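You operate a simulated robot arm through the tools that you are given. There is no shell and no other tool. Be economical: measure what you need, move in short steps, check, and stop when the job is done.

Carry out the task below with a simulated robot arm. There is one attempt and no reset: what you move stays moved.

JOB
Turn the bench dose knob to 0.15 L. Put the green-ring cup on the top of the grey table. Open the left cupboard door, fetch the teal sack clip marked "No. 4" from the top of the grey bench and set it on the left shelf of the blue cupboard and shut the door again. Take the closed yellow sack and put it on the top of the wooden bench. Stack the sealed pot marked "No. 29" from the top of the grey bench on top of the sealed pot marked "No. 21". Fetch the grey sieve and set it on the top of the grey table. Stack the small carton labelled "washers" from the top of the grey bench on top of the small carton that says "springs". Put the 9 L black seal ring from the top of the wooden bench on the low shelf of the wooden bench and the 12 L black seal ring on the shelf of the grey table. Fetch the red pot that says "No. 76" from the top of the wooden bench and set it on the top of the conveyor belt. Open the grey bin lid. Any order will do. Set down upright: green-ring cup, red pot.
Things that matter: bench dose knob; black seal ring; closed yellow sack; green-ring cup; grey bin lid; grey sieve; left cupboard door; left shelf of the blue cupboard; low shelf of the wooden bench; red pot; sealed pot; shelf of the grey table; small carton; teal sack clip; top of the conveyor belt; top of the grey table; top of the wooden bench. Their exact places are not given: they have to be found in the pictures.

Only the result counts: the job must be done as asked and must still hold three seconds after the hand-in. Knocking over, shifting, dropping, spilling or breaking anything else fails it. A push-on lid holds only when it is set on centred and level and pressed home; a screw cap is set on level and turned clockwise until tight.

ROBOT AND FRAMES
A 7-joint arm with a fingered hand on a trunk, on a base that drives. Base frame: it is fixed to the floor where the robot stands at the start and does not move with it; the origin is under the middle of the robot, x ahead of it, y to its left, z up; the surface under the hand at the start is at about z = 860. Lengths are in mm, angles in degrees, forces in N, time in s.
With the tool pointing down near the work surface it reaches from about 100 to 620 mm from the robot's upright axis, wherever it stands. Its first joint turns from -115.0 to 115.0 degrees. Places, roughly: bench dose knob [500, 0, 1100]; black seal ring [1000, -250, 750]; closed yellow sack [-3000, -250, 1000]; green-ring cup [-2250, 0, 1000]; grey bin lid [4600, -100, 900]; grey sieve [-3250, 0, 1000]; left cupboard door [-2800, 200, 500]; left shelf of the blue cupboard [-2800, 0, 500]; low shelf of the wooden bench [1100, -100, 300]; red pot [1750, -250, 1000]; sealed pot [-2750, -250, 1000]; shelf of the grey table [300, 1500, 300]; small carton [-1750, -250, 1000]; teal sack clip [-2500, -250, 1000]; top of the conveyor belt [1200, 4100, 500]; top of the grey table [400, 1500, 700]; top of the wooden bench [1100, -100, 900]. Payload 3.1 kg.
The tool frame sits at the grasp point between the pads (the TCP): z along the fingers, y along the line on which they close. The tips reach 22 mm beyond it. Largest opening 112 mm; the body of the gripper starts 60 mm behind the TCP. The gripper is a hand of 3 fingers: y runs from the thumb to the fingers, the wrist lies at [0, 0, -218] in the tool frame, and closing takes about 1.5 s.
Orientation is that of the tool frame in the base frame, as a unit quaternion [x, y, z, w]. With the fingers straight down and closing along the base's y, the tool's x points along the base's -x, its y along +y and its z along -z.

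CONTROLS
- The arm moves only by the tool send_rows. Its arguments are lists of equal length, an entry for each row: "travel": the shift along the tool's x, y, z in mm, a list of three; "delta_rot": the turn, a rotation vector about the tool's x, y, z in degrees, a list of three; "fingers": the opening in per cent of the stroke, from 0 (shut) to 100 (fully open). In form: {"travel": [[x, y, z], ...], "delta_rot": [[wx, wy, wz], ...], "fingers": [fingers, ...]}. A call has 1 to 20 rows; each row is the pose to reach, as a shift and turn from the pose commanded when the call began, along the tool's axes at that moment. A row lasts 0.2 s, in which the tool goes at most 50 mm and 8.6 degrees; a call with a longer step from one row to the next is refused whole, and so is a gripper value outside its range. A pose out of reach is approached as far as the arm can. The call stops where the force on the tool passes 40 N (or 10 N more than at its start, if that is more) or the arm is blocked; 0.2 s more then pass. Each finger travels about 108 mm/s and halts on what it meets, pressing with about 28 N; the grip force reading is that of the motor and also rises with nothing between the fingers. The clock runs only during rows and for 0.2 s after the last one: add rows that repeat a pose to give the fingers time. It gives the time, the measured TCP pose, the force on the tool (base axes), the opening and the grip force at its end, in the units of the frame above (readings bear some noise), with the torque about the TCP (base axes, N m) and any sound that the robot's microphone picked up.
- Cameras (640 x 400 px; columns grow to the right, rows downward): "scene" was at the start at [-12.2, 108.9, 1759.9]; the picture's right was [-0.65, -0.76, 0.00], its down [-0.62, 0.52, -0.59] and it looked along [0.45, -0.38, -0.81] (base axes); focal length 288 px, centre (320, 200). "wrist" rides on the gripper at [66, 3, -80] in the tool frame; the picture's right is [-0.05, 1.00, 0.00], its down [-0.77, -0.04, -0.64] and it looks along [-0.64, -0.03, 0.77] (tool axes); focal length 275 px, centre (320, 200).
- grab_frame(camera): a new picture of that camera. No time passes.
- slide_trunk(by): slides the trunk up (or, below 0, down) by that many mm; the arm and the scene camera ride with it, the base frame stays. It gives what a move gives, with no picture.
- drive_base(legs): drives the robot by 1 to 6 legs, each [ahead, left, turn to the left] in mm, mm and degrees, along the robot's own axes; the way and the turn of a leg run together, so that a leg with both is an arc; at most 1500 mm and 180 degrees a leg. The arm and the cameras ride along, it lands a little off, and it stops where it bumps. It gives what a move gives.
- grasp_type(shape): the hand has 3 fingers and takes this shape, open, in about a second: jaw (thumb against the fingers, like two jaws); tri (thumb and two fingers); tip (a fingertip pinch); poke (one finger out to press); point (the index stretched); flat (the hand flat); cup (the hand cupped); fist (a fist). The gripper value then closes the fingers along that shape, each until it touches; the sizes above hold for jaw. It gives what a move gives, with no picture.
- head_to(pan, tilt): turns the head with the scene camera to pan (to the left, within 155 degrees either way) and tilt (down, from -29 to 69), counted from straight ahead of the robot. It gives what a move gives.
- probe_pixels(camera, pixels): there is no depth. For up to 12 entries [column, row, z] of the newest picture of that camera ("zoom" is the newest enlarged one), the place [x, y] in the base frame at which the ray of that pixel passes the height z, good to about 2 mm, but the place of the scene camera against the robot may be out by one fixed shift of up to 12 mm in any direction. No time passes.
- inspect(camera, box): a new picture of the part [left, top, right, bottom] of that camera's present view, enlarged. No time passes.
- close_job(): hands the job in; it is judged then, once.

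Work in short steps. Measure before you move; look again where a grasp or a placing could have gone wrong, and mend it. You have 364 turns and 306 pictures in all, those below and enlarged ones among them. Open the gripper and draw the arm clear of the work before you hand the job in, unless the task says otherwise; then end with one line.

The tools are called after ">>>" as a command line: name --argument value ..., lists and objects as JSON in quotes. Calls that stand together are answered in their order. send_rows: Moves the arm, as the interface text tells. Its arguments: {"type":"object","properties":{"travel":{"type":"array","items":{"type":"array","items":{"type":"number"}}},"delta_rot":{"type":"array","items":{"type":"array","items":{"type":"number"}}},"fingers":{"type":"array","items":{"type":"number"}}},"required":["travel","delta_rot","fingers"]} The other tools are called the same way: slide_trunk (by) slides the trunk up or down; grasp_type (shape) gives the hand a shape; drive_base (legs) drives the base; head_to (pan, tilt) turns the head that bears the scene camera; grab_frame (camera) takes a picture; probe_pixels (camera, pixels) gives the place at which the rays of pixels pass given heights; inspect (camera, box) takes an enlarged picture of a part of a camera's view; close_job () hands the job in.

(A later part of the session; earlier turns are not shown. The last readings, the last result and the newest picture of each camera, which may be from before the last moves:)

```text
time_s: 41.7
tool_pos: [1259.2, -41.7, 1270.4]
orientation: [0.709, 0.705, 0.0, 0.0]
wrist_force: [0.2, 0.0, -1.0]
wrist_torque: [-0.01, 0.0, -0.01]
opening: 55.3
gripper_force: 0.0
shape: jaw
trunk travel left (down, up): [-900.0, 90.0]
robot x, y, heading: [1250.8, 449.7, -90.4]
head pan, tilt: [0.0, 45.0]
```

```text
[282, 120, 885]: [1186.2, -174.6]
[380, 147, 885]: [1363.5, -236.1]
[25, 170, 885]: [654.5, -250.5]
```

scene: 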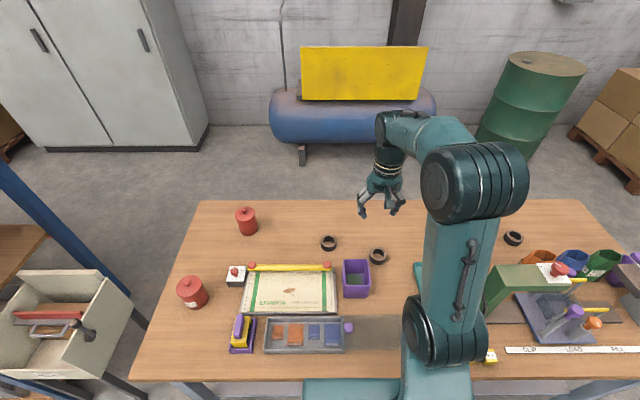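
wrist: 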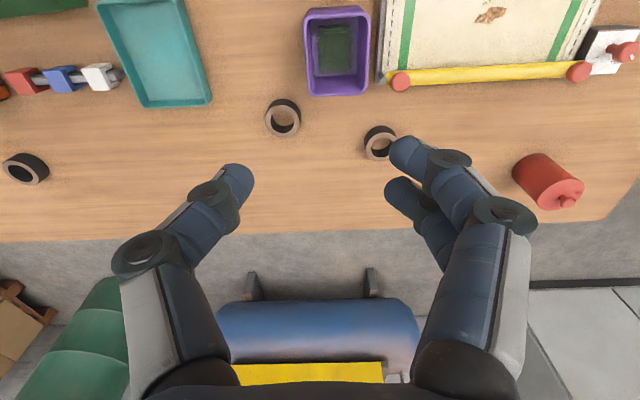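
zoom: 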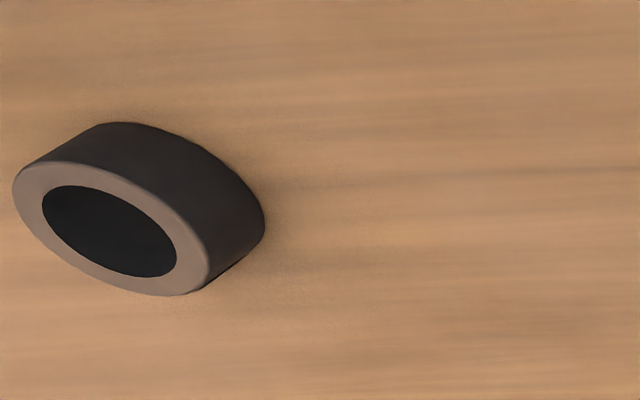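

Plenty of room on the far side (tank at y≈−1850). I drive round the x<200 end to the −y side to see and reach the rings.

>>> drive_base --legs '[[-60, 0, 0], [0, -1420, 0], [1300, 0, 0], [0, 0, 180], [0, -1440, 0]]'

>>> grab_frame --camera "scene"

>>> grab_frame --camera "wrist"

```text
time_s: 69.6
tool_pos: [1216.5, -195.1, 1270.3]
orientation: [0.738, -0.675, 0.0, 0.0]
wrist_force: [-0.1, 0.4, 0.6]
wrist_torque: [-0.02, 0.01, 0.0]
opening: 55.4
gripper_force: 0.0
shape: jaw
trunk travel left (down, up): [-900.0, 90.0]
robot x, y, heading: [1274.1, -686.5, 95.1]
head pan, tilt: [0.0, 45.0]
```

```text
263 pictures are left
```

scene: 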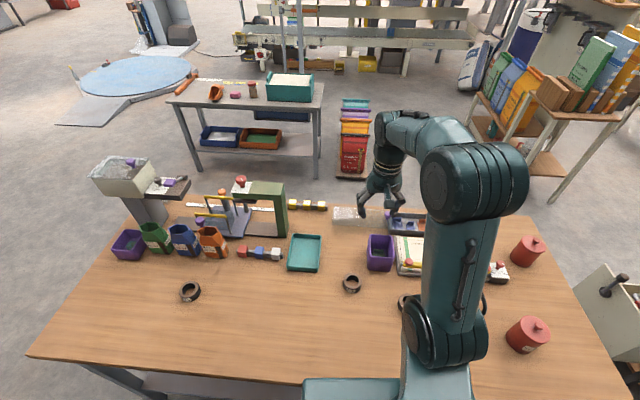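

```text
262 pictures are left
```

wrist: 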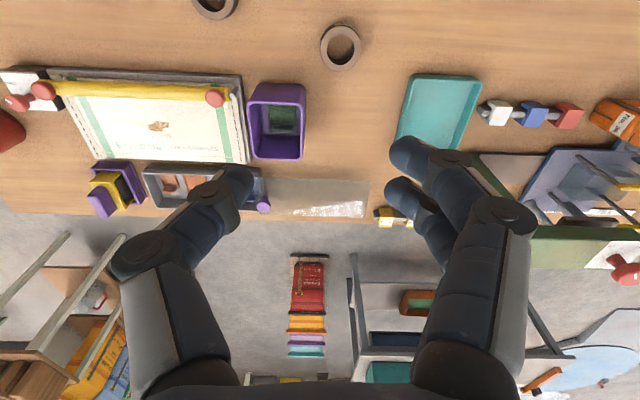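

>>> inspect --camera "scene" --box '[320, 260, 440, 335]'

>>> inspect --camera "scene" --box '[150, 250, 270, 325]'

>>> inspect --camera "scene" --box '[470, 220, 590, 365]'

```text
5.33 times, centred on (380, 298) of scene
```

zoom: 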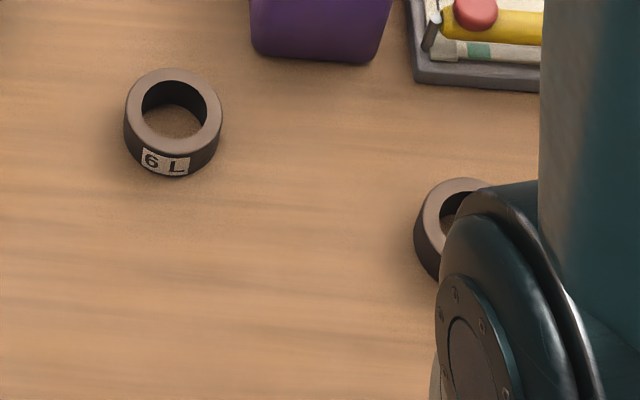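

```text
5.33 times, centred on (210, 288) of scene
```

zoom: 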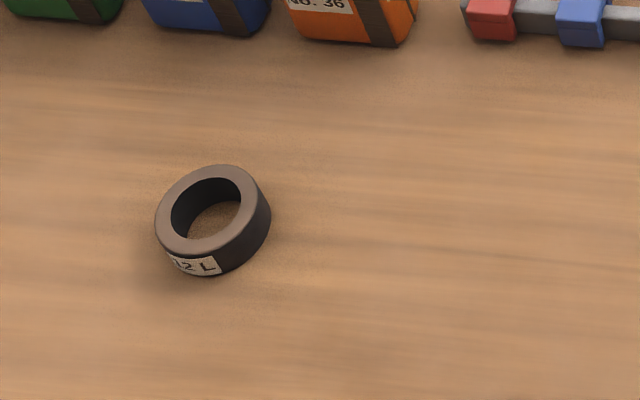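

```text
2.76 times, centred on (530, 292) of scene
```

zoom: 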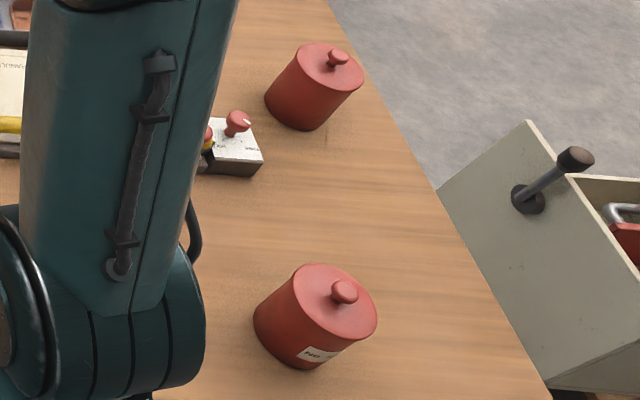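

Ring A (650,−250) is 12 L, B is 6 L, so C (1363,−236) should be 9 L. I bring the hand over C.

>>> send_rows --travel '[[14, -36, 20], [28, -72, 45], [42, -108, 70], [54, -143, 90]]' --delta_rot '[[0, 0, 0], [0, 0, 0], [0, 0, 0], [0, 0, 0]]' --fingers '[80, 100, 100, 100]'

>>> grab_frame --camera "wrist"

>>> grab_frame --camera "scene"

```text
time_s: 70.6
tool_pos: [1365.0, -239.7, 1181.6]
orientation: [0.738, -0.675, 0.0, 0.0]
wrist_force: [0.5, 1.2, 0.4]
wrist_torque: [0.0, 0.0, -0.02]
opening: 112.2
gripper_force: 0.1
shape: jaw
trunk travel left (down, up): [-900.0, 90.0]
robot x, y, heading: [1275.6, -685.8, 95.2]
head pan, tilt: [0.0, 45.0]
```

```text
258 pictures are left
```

wrist: 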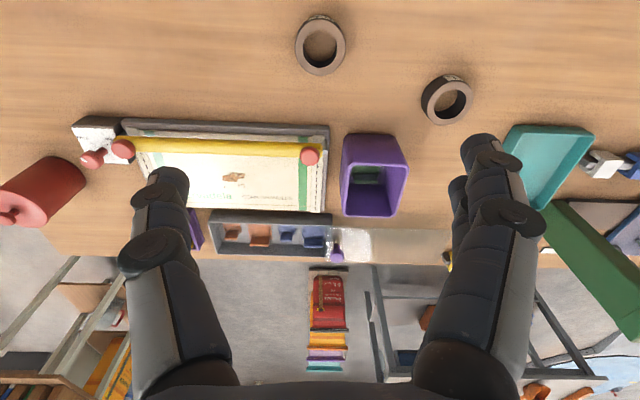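

```text
257 pictures are left
```

scene: 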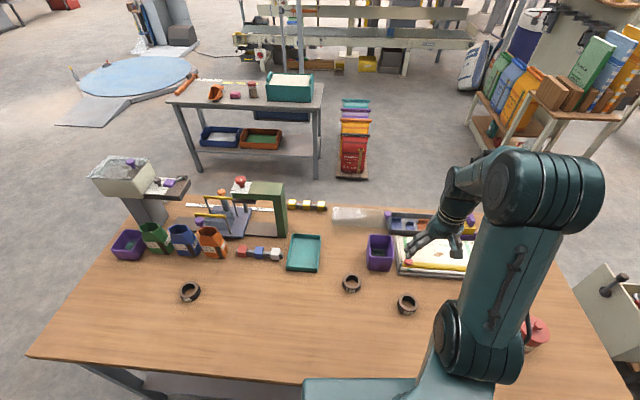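

>>> inspect --camera "wrist" --box '[270, 0, 390, 75]'

>>> inspect --camera "scene" --box '[380, 280, 440, 330]'

>>> probe_pixels --camera "wrist" --pixels '[[320, 47, 893], [320, 47, 880], [446, 100, 893], [300, 47, 893], [342, 47, 893]]'

```text
5.33 times, centred on (330, 38) of wrist
```

zoom: 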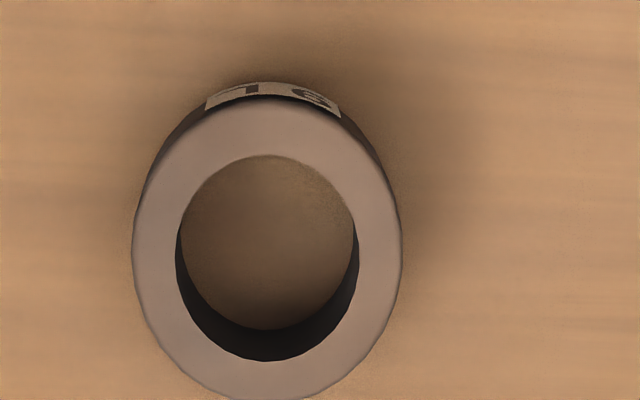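

```text
8.00 times, centred on (410, 305) of scene
```

zoom: 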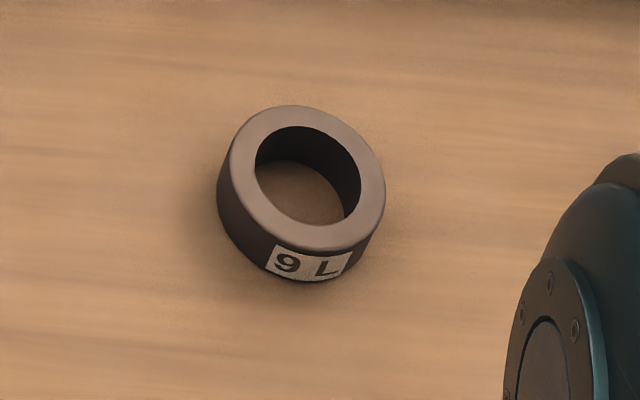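

```text
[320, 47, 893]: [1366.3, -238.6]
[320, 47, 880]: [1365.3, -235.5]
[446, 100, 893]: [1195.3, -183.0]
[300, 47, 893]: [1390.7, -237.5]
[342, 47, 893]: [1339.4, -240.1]
```

9 L confirmed at (1366,−238), right below the tool. Descend to z≈889 and grip.

>>> send_rows --travel '[[0, 0, 48], [0, 0, 96], [0, 0, 144], [0, 0, 192], [0, 0, 240], [0, 0, 275], [0, 0, 292], [0, 0, 292], [0, 0, 292], [0, 0, 292], [0, 0, 292], [0, 0, 292], [0, 0, 292]]' --delta_rot '[[0, 0, 0], [0, 0, 0], [0, 0, 0], [0, 0, 0], [0, 0, 0], [0, 0, 0], [0, 0, 0], [0, 0, 0], [0, 0, 0], [0, 0, 0], [0, 0, 0], [0, 0, 0], [0, 0, 0]]' --fingers '[100, 100, 100, 100, 100, 100, 100, 100, 60, 30, 0, 0, 0]'

>>> grab_frame --camera "wrist"

```text
time_s: 73.4
tool_pos: [1363.6, -235.2, 884.6]
orientation: [0.738, -0.675, 0.0, 0.0]
wrist_force: [0.8, 1.7, 0.1]
wrist_torque: [0.0, 0.02, -0.02]
opening: 54.0
gripper_force: 28.3
shape: jaw
trunk travel left (down, up): [-900.0, 90.0]
robot x, y, heading: [1273.0, -685.3, 95.0]
head pan, tilt: [0.0, 45.0]
```

```text
254 pictures are left
```

wrist: 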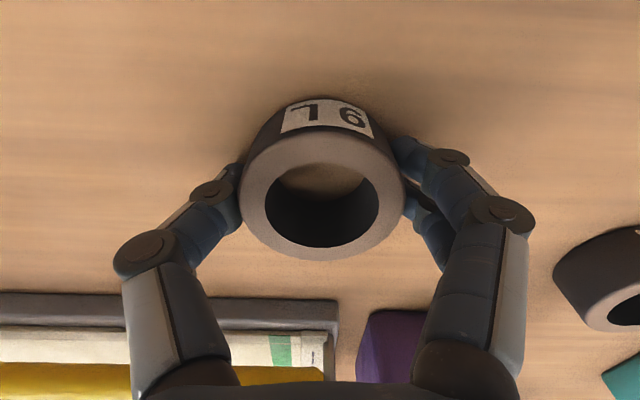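

Gripped at 54 mm. Lift, back away, and look under the bench from a lowered trunk to find the low shelf.

>>> send_rows --travel '[[0, 0, -40], [0, 0, -80], [20, 0, -125], [20, 0, -170], [20, 0, -215]]' --delta_rot '[[0, 0, 0], [0, 0, 0], [0, 0, 0], [0, 0, 0], [0, 0, 0]]' --fingers '[0, 0, 0, 0, 0]'

>>> drive_base --legs '[[-450, 0, -5]]'

>>> slide_trunk --by -560

>>> head_to --pan 0 --tilt 35

>>> grab_frame --camera "scene"

>>> grab_frame --camera "wrist"

```text
time_s: 74.6
tool_pos: [1364.2, -257.5, 1103.7]
orientation: [0.739, -0.674, 0.0, 0.0]
wrist_force: [-0.7, 0.0, -0.3]
wrist_torque: [0.0, 0.01, 0.03]
opening: 53.4
gripper_force: 28.0
shape: jaw
trunk travel left (down, up): [-900.0, 90.0]
robot x, y, heading: [1273.5, -684.8, 95.1]
head pan, tilt: [0.0, 45.0]
```

```text
time_s: 77.3
tool_pos: [1422.7, -713.6, 1102.7]
orientation: [0.709, -0.705, 0.0, 0.0]
wrist_force: [-0.2, -0.8, -1.6]
wrist_torque: [0.02, -0.01, 0.01]
opening: 53.3
gripper_force: 28.0
shape: jaw
trunk travel left (down, up): [-900.0, 90.0]
robot x, y, heading: [1295.7, -1131.1, 90.7]
head pan, tilt: [0.0, 45.0]
```

```text
refused: -560 is not a number from -400 to 400
```

```text
time_s: 78.0
tool_pos: [1422.8, -713.0, 1102.5]
orientation: [0.71, -0.705, 0.001, -0.001]
wrist_force: [-0.5, 0.1, -0.4]
wrist_torque: [0.02, 0.04, -0.01]
opening: 53.2
gripper_force: 27.9
shape: jaw
trunk travel left (down, up): [-900.0, 90.0]
robot x, y, heading: [1292.6, -1136.0, 90.4]
head pan, tilt: [0.0, 35.0]
```

```text
253 pictures are left
```

scene: 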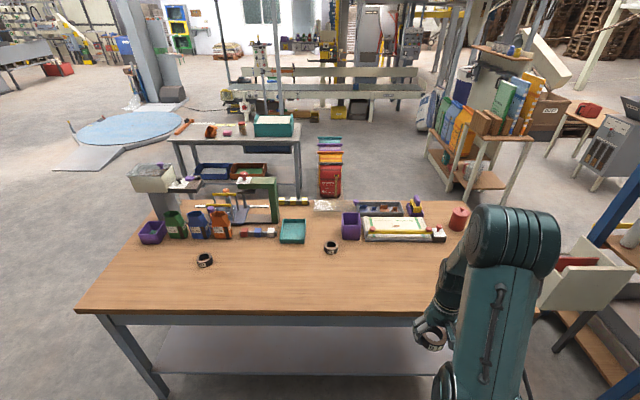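

```text
252 pictures are left
```

wrist: 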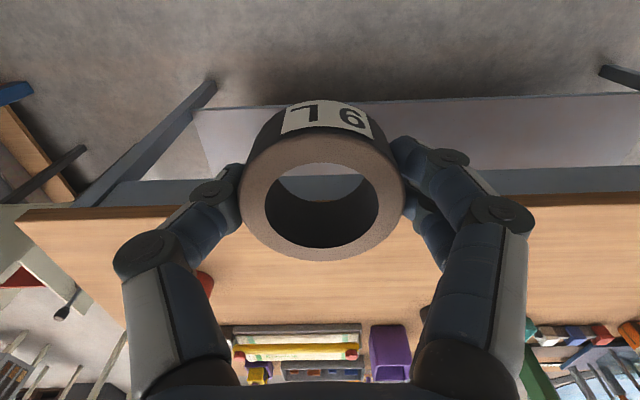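

>>> probe_pixels --camera "wrist" --pixels '[[480, 98, 250], [480, 98, 300], [480, 98, 350], [200, 110, 300]]'

>>> probe_pixels --camera "scene" --pixels '[[260, 373, 250], [260, 373, 300], [260, 373, 350], [200, 325, 300], [160, 372, 300]]'

>>> slide_trunk --by -400

>>> grab_frame --camera "scene"

>>> grab_frame --camera "wrist"

```text
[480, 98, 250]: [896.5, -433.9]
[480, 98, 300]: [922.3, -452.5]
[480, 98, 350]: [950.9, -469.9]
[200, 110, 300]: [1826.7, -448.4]
```

```text
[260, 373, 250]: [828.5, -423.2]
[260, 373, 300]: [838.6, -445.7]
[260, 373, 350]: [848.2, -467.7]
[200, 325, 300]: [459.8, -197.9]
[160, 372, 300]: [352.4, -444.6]
```

```text
time_s: 81.8
tool_pos: [1422.4, -711.7, 703.0]
orientation: [0.71, -0.704, -0.001, -0.001]
wrist_force: [-0.5, -0.5, -1.2]
wrist_torque: [0.0, 0.0, -0.01]
opening: 53.3
gripper_force: 27.6
shape: jaw
trunk travel left (down, up): [-500.0, 490.0]
robot x, y, heading: [1296.8, -1132.0, 90.5]
head pan, tilt: [0.0, 35.0]
```

```text
251 pictures are left
```

scene: 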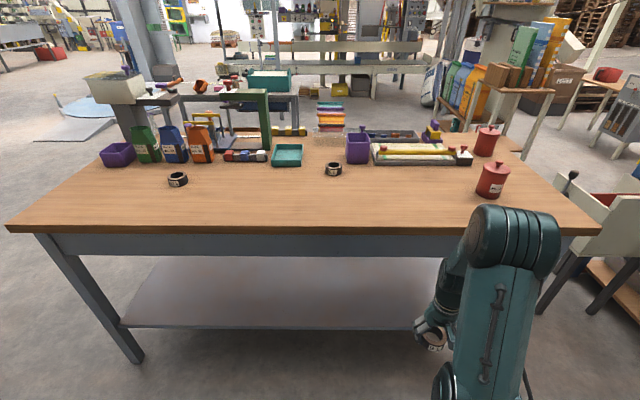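

```text
250 pictures are left
```

wrist: 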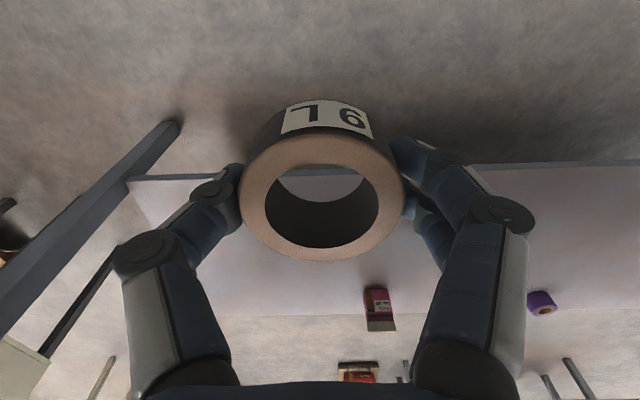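

>>> probe_pixels --camera "scene" --pixels '[[300, 256, 680], [300, 256, 720], [300, 256, 760], [300, 230, 820], [300, 330, 250], [300, 330, 300], [270, 330, 275], [300, 257, 275]]'

>>> probe_pixels --camera "wrist" --pixels '[[540, 163, 250], [540, 163, 300], [320, 172, 250], [320, 172, 300]]'

```text
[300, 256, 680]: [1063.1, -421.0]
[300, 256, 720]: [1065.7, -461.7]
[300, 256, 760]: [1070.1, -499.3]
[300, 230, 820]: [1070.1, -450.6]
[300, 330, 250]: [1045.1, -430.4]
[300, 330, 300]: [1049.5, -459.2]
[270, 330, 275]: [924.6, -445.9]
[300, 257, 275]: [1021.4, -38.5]
```

```text
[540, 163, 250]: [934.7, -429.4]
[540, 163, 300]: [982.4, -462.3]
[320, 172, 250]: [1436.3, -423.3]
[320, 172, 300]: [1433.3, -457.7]
```

Shelf top ≈ z 276, near edge y≈−443, apron bottom ≈ z 710. I lower the trunk and hand, then drive in under the apron.

>>> slide_trunk --by -230

>>> send_rows --travel '[[0, 0, 45], [0, 0, 90], [0, 0, 135]]' --delta_rot '[[0, 0, 0], [0, 0, 0], [0, 0, 0]]' --fingers '[0, 0, 0]'

>>> grab_frame --camera "scene"

>>> grab_frame --camera "wrist"

```text
time_s: 84.2
tool_pos: [1422.5, -712.1, 474.8]
orientation: [0.71, -0.705, 0.0, 0.0]
wrist_force: [-0.4, 0.9, -1.0]
wrist_torque: [-0.02, -0.01, 0.0]
opening: 53.3
gripper_force: 28.0
shape: jaw
trunk travel left (down, up): [-270.0, 720.0]
robot x, y, heading: [1298.9, -1132.0, 90.1]
head pan, tilt: [0.0, 35.0]
```

```text
time_s: 85.0
tool_pos: [1424.5, -713.6, 337.8]
orientation: [0.71, -0.704, 0.0, 0.0]
wrist_force: [-0.4, 0.0, -0.4]
wrist_torque: [-0.01, 0.01, 0.0]
opening: 53.1
gripper_force: 27.7
shape: jaw
trunk travel left (down, up): [-270.0, 720.0]
robot x, y, heading: [1297.8, -1136.7, 90.6]
head pan, tilt: [0.0, 35.0]
```

```text
249 pictures are left
```

scene: 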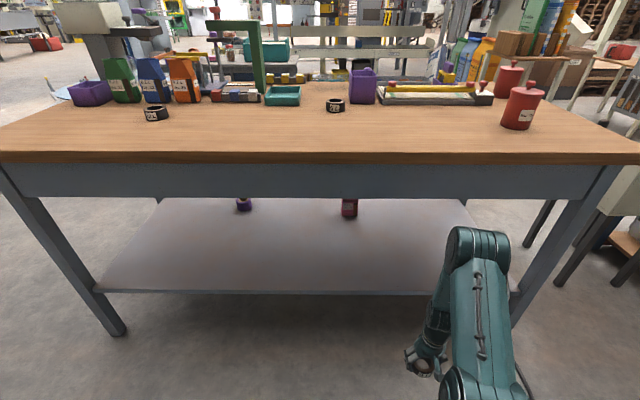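

```text
248 pictures are left
```

wrist: 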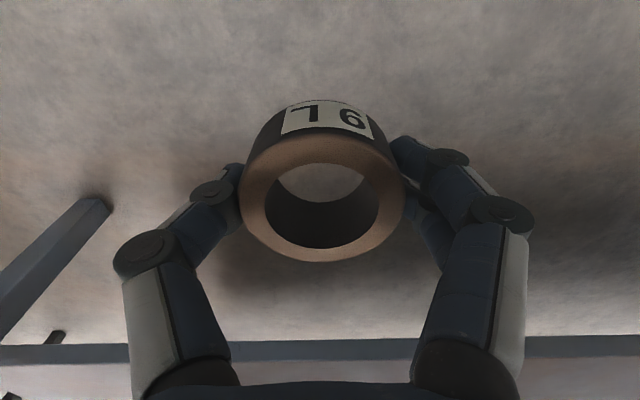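

The elbow would be near the bench top at this reach; I tilt the tool 35° forward and extend, then check the arm's shape.

>>> send_rows --travel '[[-25, 0, -5], [-50, 0, -10], [-80, 0, -10], [-110, 0, -10], [-140, 0, -10], [-165, 0, -10]]' --delta_rot '[[0, -6, 0], [0, -12, 0], [0, -18, 0], [0, -24, 0], [0, -30, 0], [0, -35, 0]]' --fingers '[0, 0, 0, 0, 0, 0]'

>>> slide_trunk --by -100

>>> send_rows --travel '[[29, 0, -41], [57, 0, -82]]' --delta_rot '[[0, 0, 0], [0, 0, 0]]' --fingers '[0, 0]'

>>> grab_frame --camera "scene"

>>> grab_frame --camera "wrist"

```text
time_s: 86.5
tool_pos: [1421.8, -548.2, 347.5]
orientation: [0.676, -0.672, -0.214, -0.213]
wrist_force: [-0.4, 0.0, -0.8]
wrist_torque: [0.0, -0.01, 0.03]
opening: 53.1
gripper_force: 28.1
shape: jaw
trunk travel left (down, up): [-270.0, 720.0]
robot x, y, heading: [1296.2, -1133.9, 90.6]
head pan, tilt: [0.0, 35.0]
```

```text
time_s: 87.8
tool_pos: [1422.2, -548.1, 248.2]
orientation: [0.677, -0.672, -0.214, -0.212]
wrist_force: [-0.1, 1.0, -0.4]
wrist_torque: [-0.02, 0.0, -0.01]
opening: 53.3
gripper_force: 28.2
shape: jaw
trunk travel left (down, up): [-170.0, 820.0]
robot x, y, heading: [1297.5, -1132.7, 90.7]
head pan, tilt: [0.0, 35.0]
```

```text
refused: row 1 steps farther than a row can; nothing moved
```

```text
247 pictures are left
```

scene: 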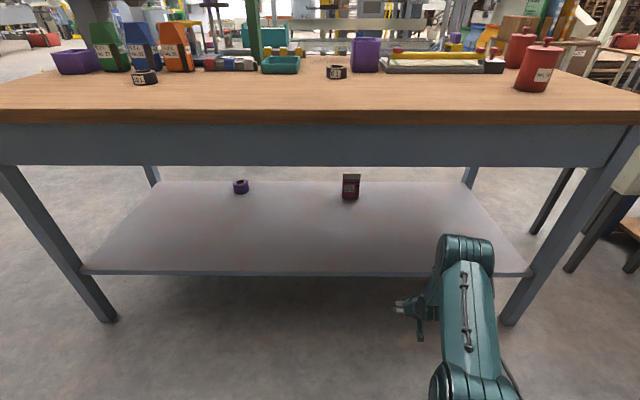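

```text
246 pictures are left
```

wrist: 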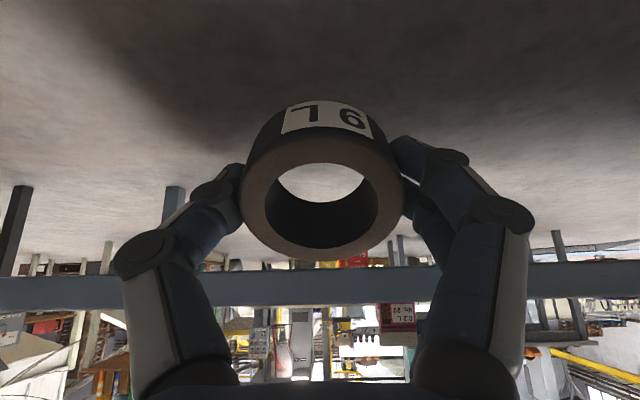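

Arm shape is fine (elbow ≈ outside the bench edge). Raise the hand back to z≈350 and drive in 160 mm.

>>> send_rows --travel '[[-19, 0, -27], [-38, 0, -55], [-58, 0, -83]]' --delta_rot '[[0, 0, 0], [0, 0, 0], [0, 0, 0]]' --fingers '[0, 0, 0]'

>>> drive_base --legs '[[165, 0, 0]]'

>>> grab_frame --camera "scene"

>>> grab_frame --camera "wrist"

```text
time_s: 88.6
tool_pos: [1421.8, -549.3, 348.8]
orientation: [0.677, -0.672, -0.213, -0.211]
wrist_force: [-0.6, 0.1, 0.4]
wrist_torque: [-0.02, -0.01, -0.01]
opening: 53.3
gripper_force: 27.8
shape: jaw
trunk travel left (down, up): [-170.0, 820.0]
robot x, y, heading: [1295.3, -1135.0, 90.4]
head pan, tilt: [0.0, 35.0]
```

```text
time_s: 90.0
tool_pos: [1420.2, -387.1, 348.5]
orientation: [0.678, -0.671, -0.214, -0.212]
wrist_force: [-0.2, -0.2, -0.8]
wrist_torque: [0.01, 0.0, -0.03]
opening: 53.1
gripper_force: 27.7
shape: jaw
trunk travel left (down, up): [-170.0, 820.0]
robot x, y, heading: [1296.4, -973.8, 90.7]
head pan, tilt: [0.0, 35.0]
```

```text
245 pictures are left
```

scene: 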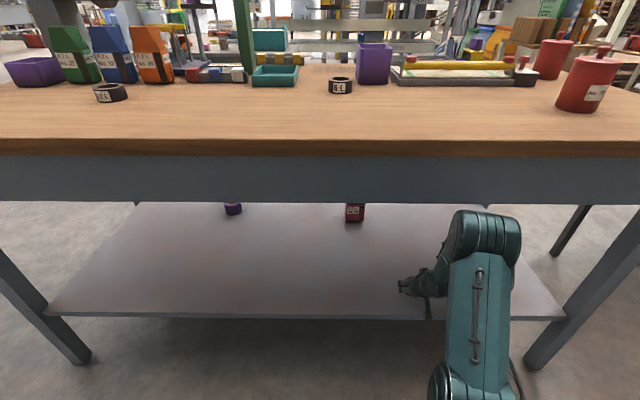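

```text
244 pictures are left
```

wrist: 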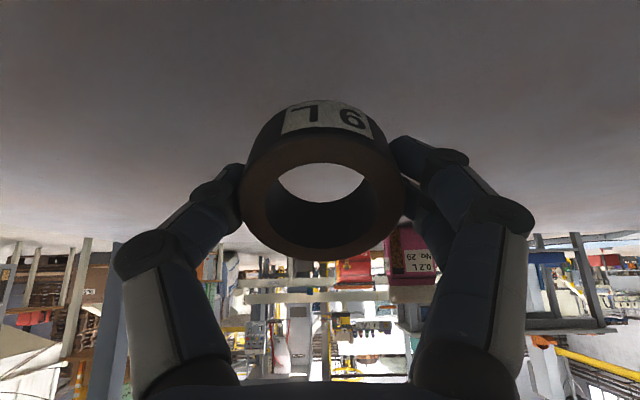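

No contact and ring is over the shelf. I reduce the tilt to 20° and lower to near contact.

>>> send_rows --travel '[[6, 0, 8], [12, 0, 16], [18, 0, 25]]' --delta_rot '[[0, 5, 0], [0, 10, 0], [0, 15, 0]]' --fingers '[0, 0, 0]'

>>> send_rows --travel '[[1, 0, 3], [2, 0, 6], [3, 0, 9], [4.5, 0, 12], [5.5, 0, 15], [6.5, 0, 18]]' --delta_rot '[[0, 0, 0], [0, 0, 0], [0, 0, 0], [0, 0, 0], [0, 0, 0], [0, 0, 0]]' --fingers '[0, 0, 0, 0, 0, 0]'

>>> grab_frame --camera "wrist"

```text
time_s: 90.8
tool_pos: [1418.1, -383.3, 324.7]
orientation: [0.696, -0.689, -0.147, -0.14]
wrist_force: [0.3, -0.8, 5.0]
wrist_torque: [-0.13, 0.02, 0.03]
opening: 52.9
gripper_force: 27.9
shape: jaw
out of reach, approached as far as the arm can: row 3
trunk travel left (down, up): [-170.0, 820.0]
robot x, y, heading: [1290.4, -968.8, 90.7]
head pan, tilt: [0.0, 35.0]
```

```text
time_s: 91.9
tool_pos: [1417.0, -381.6, 318.5]
orientation: [0.696, -0.686, -0.154, -0.146]
wrist_force: [0.9, -8.1, 28.0]
wrist_torque: [-0.41, 0.22, 0.02]
opening: 53.3
gripper_force: 28.1
shape: jaw
trunk travel left (down, up): [-170.0, 820.0]
robot x, y, heading: [1294.2, -972.3, 90.4]
head pan, tilt: [0.0, 35.0]
stopped in row 5: the force on the tool passed its limit at 43 N (the readings are from after the stop); the commanded pose is now the measured one
```

```text
243 pictures are left
```

wrist: 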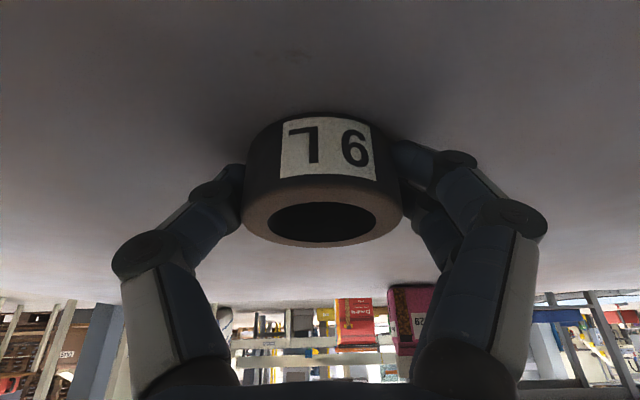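

Contact; the ring has swung level onto the shelf. Ease up slightly and open.

>>> send_rows --travel '[[0, 0, -2], [0, 0, -2], [0, 0, -2], [0, 0, -2], [0, 0, -2]]' --delta_rot '[[0, 0, 0], [0, 0, 0], [0, 0, 0], [0, 0, 0], [0, 0, 0]]' --fingers '[30, 70, 100, 100, 100]'

>>> grab_frame --camera "wrist"

```text
time_s: 92.7
tool_pos: [1417.4, -379.6, 317.9]
orientation: [0.694, -0.688, -0.153, -0.144]
wrist_force: [-0.9, 1.7, 2.5]
wrist_torque: [-0.01, 0.18, -0.09]
opening: 111.7
gripper_force: 0.3
shape: jaw
trunk travel left (down, up): [-170.0, 820.0]
robot x, y, heading: [1297.6, -973.3, 90.4]
head pan, tilt: [0.0, 35.0]
stopped in row 4: the force on the tool passed its limit at 52 N (the readings are from after the stop); the commanded pose is now the measured one
```

```text
242 pictures are left
```

wrist: 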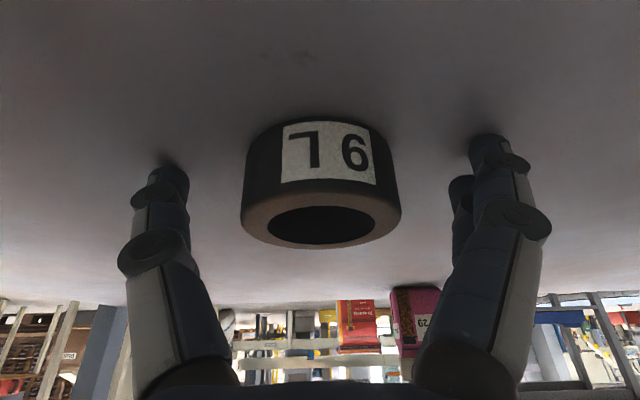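

Ring stands flat on the shelf. Withdraw: lift slightly and back out.

>>> send_rows --travel '[[0, 0, -20], [0, 0, -40]]' --delta_rot '[[0, 0, 0], [0, 0, 0]]' --fingers '[100, 100]'

>>> drive_base --legs '[[-330, 0, 0]]'

>>> grab_frame --camera "scene"

```text
time_s: 93.3
tool_pos: [1419.1, -399.5, 352.8]
orientation: [0.695, -0.688, -0.151, -0.144]
wrist_force: [-0.4, -0.7, 0.7]
wrist_torque: [0.02, -0.03, 0.01]
opening: 111.8
gripper_force: 0.0
shape: jaw
trunk travel left (down, up): [-170.0, 820.0]
robot x, y, heading: [1293.4, -970.5, 90.5]
head pan, tilt: [0.0, 35.0]
```

```text
time_s: 95.5
tool_pos: [1421.3, -725.1, 354.2]
orientation: [0.696, -0.687, -0.151, -0.143]
wrist_force: [-0.2, 0.2, 0.2]
wrist_torque: [0.01, -0.01, 0.02]
opening: 112.1
gripper_force: 0.1
shape: jaw
trunk travel left (down, up): [-170.0, 820.0]
robot x, y, heading: [1295.8, -1296.3, 90.8]
head pan, tilt: [0.0, 35.0]
```

```text
241 pictures are left
```

scene: 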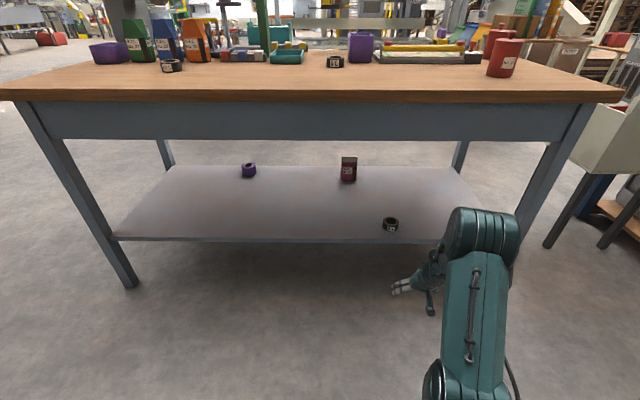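

9 L ring is set. Raise the trunk and go to the 12 L ring at (650,−250), keeping the tool tilted so I can later place it under the grey table.

>>> slide_trunk --by 400

>>> slide_trunk --by 330

>>> drive_base --legs '[[0, 770, 0], [520, 0, -0.8]]'

>>> grab_frame --camera "wrist"

>>> grab_frame --camera "scene"

```text
time_s: 99.3
tool_pos: [1421.4, -725.8, 755.0]
orientation: [0.696, -0.687, -0.152, -0.144]
wrist_force: [-0.3, -0.3, -0.4]
wrist_torque: [0.0, -0.01, 0.0]
opening: 111.7
gripper_force: 0.1
shape: jaw
trunk travel left (down, up): [-570.0, 420.0]
robot x, y, heading: [1297.2, -1297.4, 90.6]
head pan, tilt: [0.0, 35.0]
```

```text
time_s: 102.5
tool_pos: [1420.6, -724.5, 1083.0]
orientation: [0.696, -0.687, -0.151, -0.144]
wrist_force: [-0.7, -0.6, -0.1]
wrist_torque: [0.0, 0.03, 0.01]
opening: 112.2
gripper_force: 0.1
shape: jaw
trunk travel left (down, up): [-900.0, 90.0]
robot x, y, heading: [1296.7, -1295.5, 90.9]
head pan, tilt: [0.0, 35.0]
```

```text
time_s: 109.3
tool_pos: [636.7, -221.3, 1083.8]
orientation: [0.698, -0.685, -0.152, -0.143]
wrist_force: [-0.6, -0.2, 0.2]
wrist_torque: [-0.02, 0.04, 0.01]
opening: 111.8
gripper_force: 0.1
shape: jaw
trunk travel left (down, up): [-900.0, 90.0]
robot x, y, heading: [517.9, -793.4, 91.3]
head pan, tilt: [0.0, 35.0]
```

```text
240 pictures are left
```

wrist: 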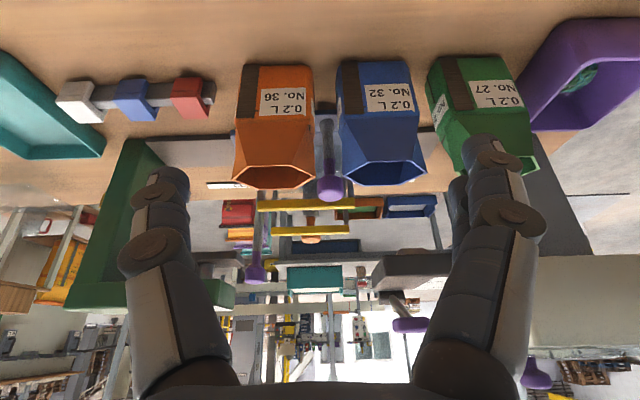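

```text
239 pictures are left
```

scene: 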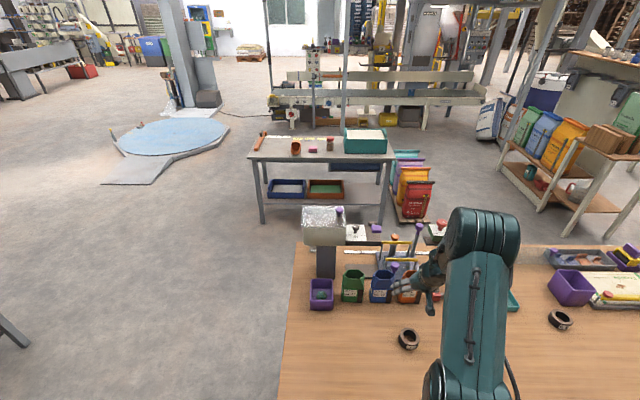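

I bring the tool vertical over the ring to measure it.

>>> send_rows --travel '[[12, -4, -5], [24, -9, -11], [36.5, -13, -16]]' --delta_rot '[[0, 8, 0], [0, 16, 0], [0, 24, 0]]' --fingers '[100, 100, 100]'

>>> grab_frame --camera "wrist"

```text
time_s: 110.1
tool_pos: [645.4, -252.3, 1083.6]
orientation: [0.711, -0.696, -0.079, -0.065]
wrist_force: [-0.6, -0.7, 0.2]
wrist_torque: [-0.04, 0.03, 0.02]
opening: 112.1
gripper_force: 0.0
shape: jaw
out of reach, approached as far as the arm can: row 1, 2, 3
trunk travel left (down, up): [-900.0, 90.0]
robot x, y, heading: [516.4, -793.6, 91.5]
head pan, tilt: [0.0, 35.0]
```

```text
238 pictures are left
```

wrist: 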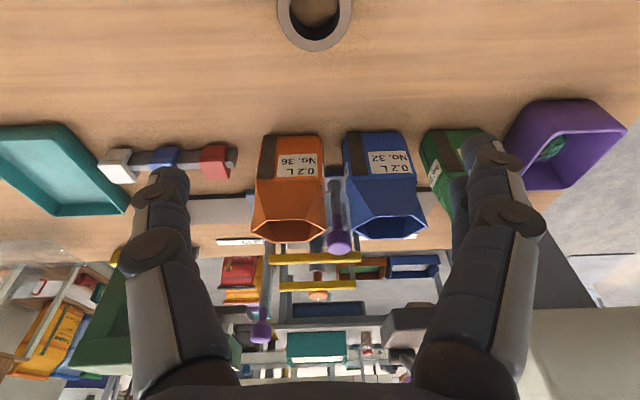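

>>> probe_pixels --camera "wrist" --pixels '[[315, 14, 892], [278, 14, 892], [352, 14, 892], [315, 50, 892], [290, 134, 862], [375, 134, 862]]'

>>> drive_base --legs '[[70, 0, -1.3]]'

```text
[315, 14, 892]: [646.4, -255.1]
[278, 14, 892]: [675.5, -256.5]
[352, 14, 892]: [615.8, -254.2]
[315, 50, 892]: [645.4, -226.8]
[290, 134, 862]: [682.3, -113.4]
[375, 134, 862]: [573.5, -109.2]
```

```text
time_s: 111.1
tool_pos: [657.1, -185.4, 1084.1]
orientation: [-0.703, 0.704, 0.078, 0.066]
wrist_force: [0.2, 0.5, -0.4]
wrist_torque: [-0.01, 0.01, -0.03]
opening: 112.1
gripper_force: 0.1
shape: jaw
trunk travel left (down, up): [-900.0, 90.0]
robot x, y, heading: [518.0, -723.8, 90.0]
head pan, tilt: [0.0, 35.0]
```

Ring centre ≈ (645.5,−256), Ø60. Tilt to 40° while moving above it.

>>> send_rows --travel '[[22, 3, 18], [44, 6, 36], [66, 9, 54], [88, 11.5, 73]]' --delta_rot '[[0, -7, 0], [0, -14, 0], [0, -21, 0], [0, -28, 0]]' --fingers '[100, 100, 100, 100]'

>>> grab_frame --camera "wrist"

```text
time_s: 112.1
tool_pos: [645.7, -258.6, 994.5]
orientation: [-0.662, 0.667, 0.246, 0.235]
wrist_force: [0.0, -0.8, -0.1]
wrist_torque: [0.03, -0.01, 0.0]
opening: 111.9
gripper_force: 0.1
shape: jaw
out of reach, approached as far as the arm can: row 1
trunk travel left (down, up): [-900.0, 90.0]
robot x, y, heading: [514.7, -726.1, 89.8]
head pan, tilt: [0.0, 35.0]
```

```text
237 pictures are left
```

wrist: 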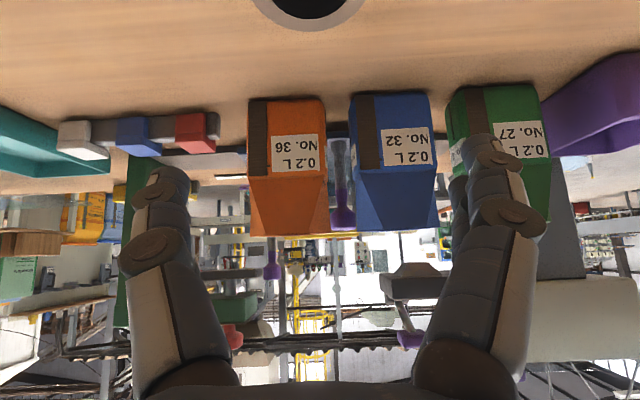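

Descend straight to z≈888 and grip.

>>> send_rows --travel '[[22, 0, 27.8], [44, 0, 55.6], [58, 0, 72.5], [66, 0, 82.5], [66, 0, 82.5], [66, 0, 82.5], [66, 0, 82.5], [66, 0, 82.5], [66, 0, 82.5], [66, 0, 82.5]]' --delta_rot '[[0, 0, 0], [0, 0, 0], [0, 0, 0], [0, 0, 0], [0, 0, 0], [0, 0, 0], [0, 0, 0], [0, 0, 0], [0, 0, 0], [0, 0, 0]]' --fingers '[100, 100, 100, 100, 100, 60, 30, 0, 0, 0]'

>>> grab_frame --camera "wrist"

```text
time_s: 114.3
tool_pos: [641.2, -255.8, 889.8]
orientation: [-0.663, 0.667, 0.246, 0.235]
wrist_force: [0.6, -0.1, 0.2]
wrist_torque: [-0.01, 0.0, -0.03]
opening: 50.7
gripper_force: 27.8
shape: jaw
trunk travel left (down, up): [-900.0, 90.0]
robot x, y, heading: [514.6, -728.6, 89.8]
head pan, tilt: [0.0, 35.0]
```

```text
236 pictures are left
```

wrist: 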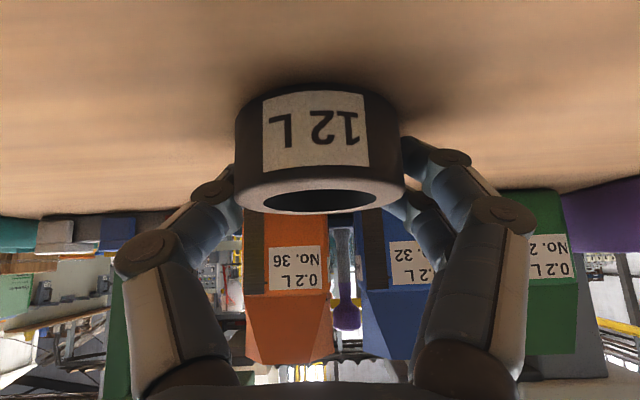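

12 L gripped. Lift and drive around toward the grey table.

>>> send_rows --travel '[[-28, 0, -33], [-56, 0, -67], [-84, 0, -100], [-112, 0, -134]]' --delta_rot '[[0, 0, 0], [0, 0, 0], [0, 0, 0], [0, 0, 0]]' --fingers '[0, 0, 0, 0]'

>>> head_to --pan 20 --tilt 20

>>> inspect --camera "scene" --box '[220, 60, 540, 260]'

>>> grab_frame --camera "scene"

```text
time_s: 115.3
tool_pos: [644.1, -255.7, 1067.1]
orientation: [-0.663, 0.667, 0.245, 0.234]
wrist_force: [-0.3, 0.3, -0.7]
wrist_torque: [0.0, 0.06, 0.02]
opening: 50.4
gripper_force: 28.5
shape: jaw
trunk travel left (down, up): [-900.0, 90.0]
robot x, y, heading: [518.4, -723.2, 89.6]
head pan, tilt: [0.0, 35.0]
```

```text
time_s: 116.2
tool_pos: [643.3, -256.8, 1066.4]
orientation: [-0.663, 0.667, 0.245, 0.234]
wrist_force: [1.0, -0.3, -0.4]
wrist_torque: [-0.01, 0.03, -0.01]
opening: 50.5
gripper_force: 28.2
shape: jaw
trunk travel left (down, up): [-900.0, 90.0]
robot x, y, heading: [513.0, -728.5, 89.7]
head pan, tilt: [20.0, 20.0]
```

```text
2.00 times, centred on (380, 160) of scene
```

zoom: 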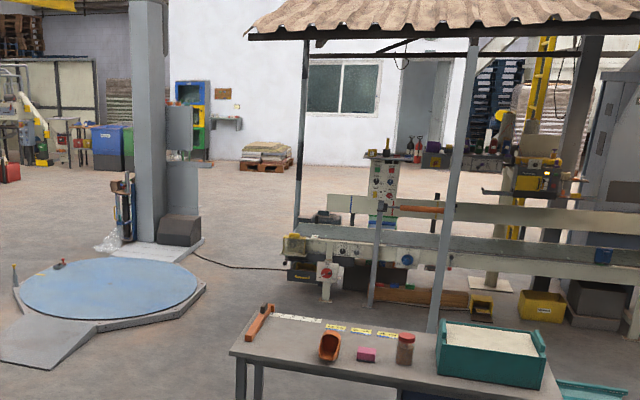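

```text
234 pictures are left
```

scene: 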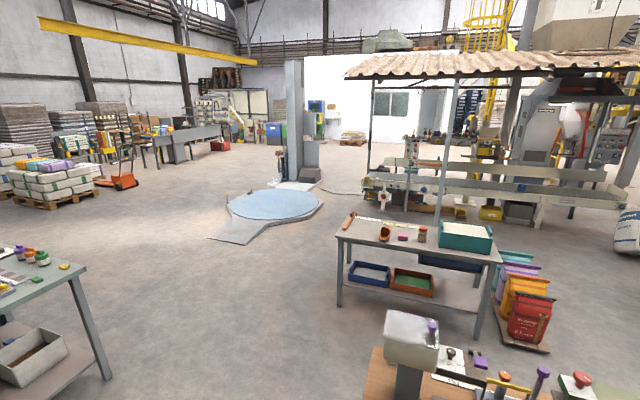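

>>> probe_pixels --camera "scene" --pixels '[[340, 305, 0], [477, 338, 0], [336, 233, 700], [495, 262, 700], [430, 295, 300], [470, 310, 300], [380, 220, 700], [505, 245, 700]]'

>>> drive_base --legs '[[0, 770, 0], [1250, 0, 0], [0, -600, 0]]'

>>> head_to --pan 0 --tilt 40

>>> grab_frame --camera "scene"

```text
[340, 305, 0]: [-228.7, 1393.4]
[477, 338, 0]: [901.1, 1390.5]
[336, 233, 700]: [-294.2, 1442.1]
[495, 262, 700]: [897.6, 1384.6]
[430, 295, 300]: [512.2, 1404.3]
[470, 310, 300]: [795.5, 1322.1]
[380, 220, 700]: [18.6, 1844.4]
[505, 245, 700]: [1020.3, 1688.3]
```

```text
time_s: 129.3
tool_pos: [488.3, 1005.9, 1065.7]
orientation: [-0.659, 0.671, 0.244, 0.236]
wrist_force: [0.0, -0.6, -0.7]
wrist_torque: [-0.01, -0.01, 0.0]
opening: 50.5
gripper_force: 28.7
shape: jaw
trunk travel left (down, up): [-900.0, 90.0]
robot x, y, heading: [355.1, 537.9, 88.9]
head pan, tilt: [20.0, 20.0]
```

```text
time_s: 130.2
tool_pos: [488.1, 1006.1, 1065.6]
orientation: [-0.659, 0.671, 0.245, 0.237]
wrist_force: [-0.1, 0.3, -0.4]
wrist_torque: [0.0, 0.05, 0.02]
opening: 50.4
gripper_force: 28.6
shape: jaw
trunk travel left (down, up): [-900.0, 90.0]
robot x, y, heading: [355.4, 537.6, 89.1]
head pan, tilt: [0.0, 40.0]
```

```text
233 pictures are left
```

scene: 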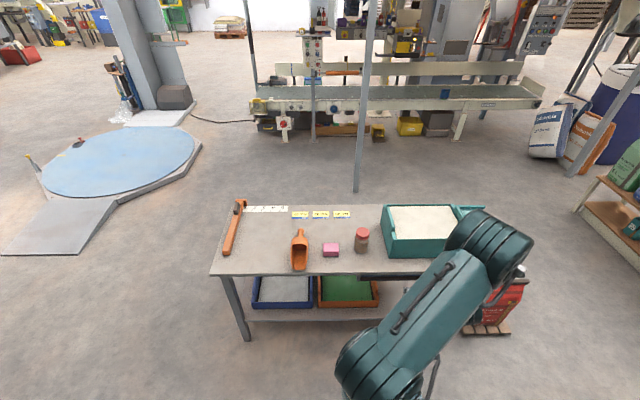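

>>> probe_pixels --camera "scene" --pixels '[[212, 275, 650], [212, 275, 700], [212, 275, 750], [247, 341, 0], [235, 207, 700], [380, 277, 700], [265, 320, 300], [378, 307, 300]]'

>>> slide_trunk --by -400

>>> slide_trunk --by -250

>>> head_to --pan 0 --tilt 30

>>> grab_frame --camera "scene"

>>> grab_frame --camera "wrist"

```text
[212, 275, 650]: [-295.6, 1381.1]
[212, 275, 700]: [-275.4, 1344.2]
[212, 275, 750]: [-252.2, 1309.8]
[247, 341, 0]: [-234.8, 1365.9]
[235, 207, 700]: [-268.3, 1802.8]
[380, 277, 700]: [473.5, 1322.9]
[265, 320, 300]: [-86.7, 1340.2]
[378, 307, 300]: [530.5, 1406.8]
```

```text
time_s: 134.0
tool_pos: [488.6, 1006.8, 665.3]
orientation: [-0.659, 0.671, 0.244, 0.236]
wrist_force: [-0.6, -1.0, 0.2]
wrist_torque: [-0.01, 0.0, 0.02]
opening: 50.7
gripper_force: 28.1
shape: jaw
trunk travel left (down, up): [-500.0, 490.0]
robot x, y, heading: [354.8, 538.8, 89.4]
head pan, tilt: [0.0, 40.0]
```

```text
time_s: 136.6
tool_pos: [490.1, 1006.1, 416.6]
orientation: [-0.659, 0.671, 0.244, 0.236]
wrist_force: [0.0, 0.3, 0.2]
wrist_torque: [0.01, 0.02, 0.01]
opening: 50.4
gripper_force: 27.6
shape: jaw
trunk travel left (down, up): [-250.0, 740.0]
robot x, y, heading: [359.7, 539.9, 89.2]
head pan, tilt: [0.0, 40.0]
```

```text
time_s: 137.3
tool_pos: [488.5, 1006.0, 415.9]
orientation: [-0.659, 0.671, 0.244, 0.236]
wrist_force: [0.3, -0.1, -0.4]
wrist_torque: [0.0, -0.01, -0.02]
opening: 50.7
gripper_force: 27.9
shape: jaw
trunk travel left (down, up): [-250.0, 740.0]
robot x, y, heading: [357.5, 538.3, 89.2]
head pan, tilt: [0.0, 30.0]
```

```text
232 pictures are left
```

scene: 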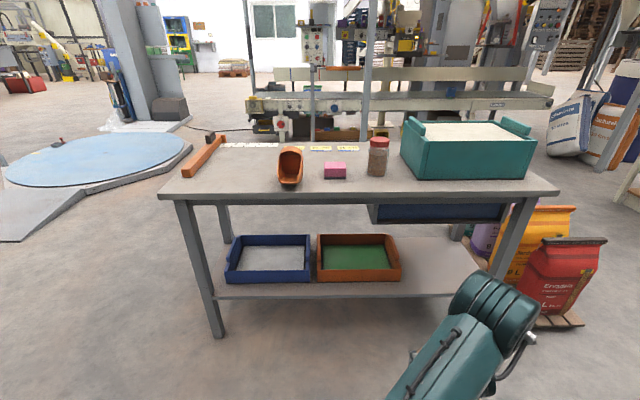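

```text
231 pictures are left
```

wrist: 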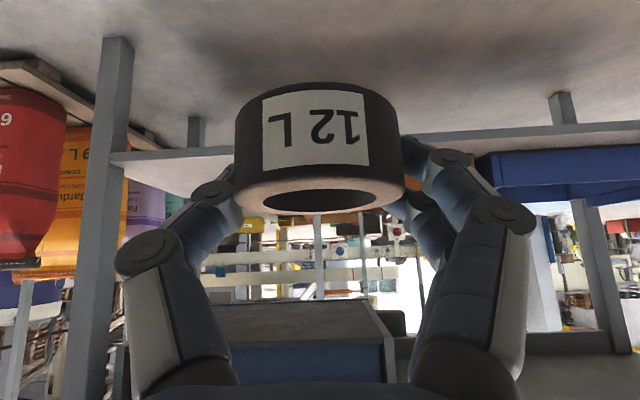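

>>> probe_pixels --camera "scene" --pixels '[[380, 296, 200], [380, 296, 250], [380, 296, 300], [402, 275, 275], [485, 290, 250], [440, 222, 560], [373, 222, 560], [505, 222, 560], [420, 240, 250], [215, 298, 250]]'

>>> probe_pixels --camera "wrist" --pixels '[[480, 138, 200], [480, 138, 250], [480, 138, 300], [160, 153, 250]]'

```text
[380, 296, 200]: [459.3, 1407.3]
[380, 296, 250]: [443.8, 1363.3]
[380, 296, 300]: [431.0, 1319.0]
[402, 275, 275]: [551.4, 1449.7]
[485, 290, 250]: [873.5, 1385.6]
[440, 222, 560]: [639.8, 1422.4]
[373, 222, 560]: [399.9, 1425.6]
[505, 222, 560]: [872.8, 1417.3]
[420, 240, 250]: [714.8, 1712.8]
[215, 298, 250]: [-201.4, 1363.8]
```

```text
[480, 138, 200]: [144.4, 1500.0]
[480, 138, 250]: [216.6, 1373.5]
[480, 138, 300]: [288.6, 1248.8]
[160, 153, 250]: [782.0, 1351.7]
```

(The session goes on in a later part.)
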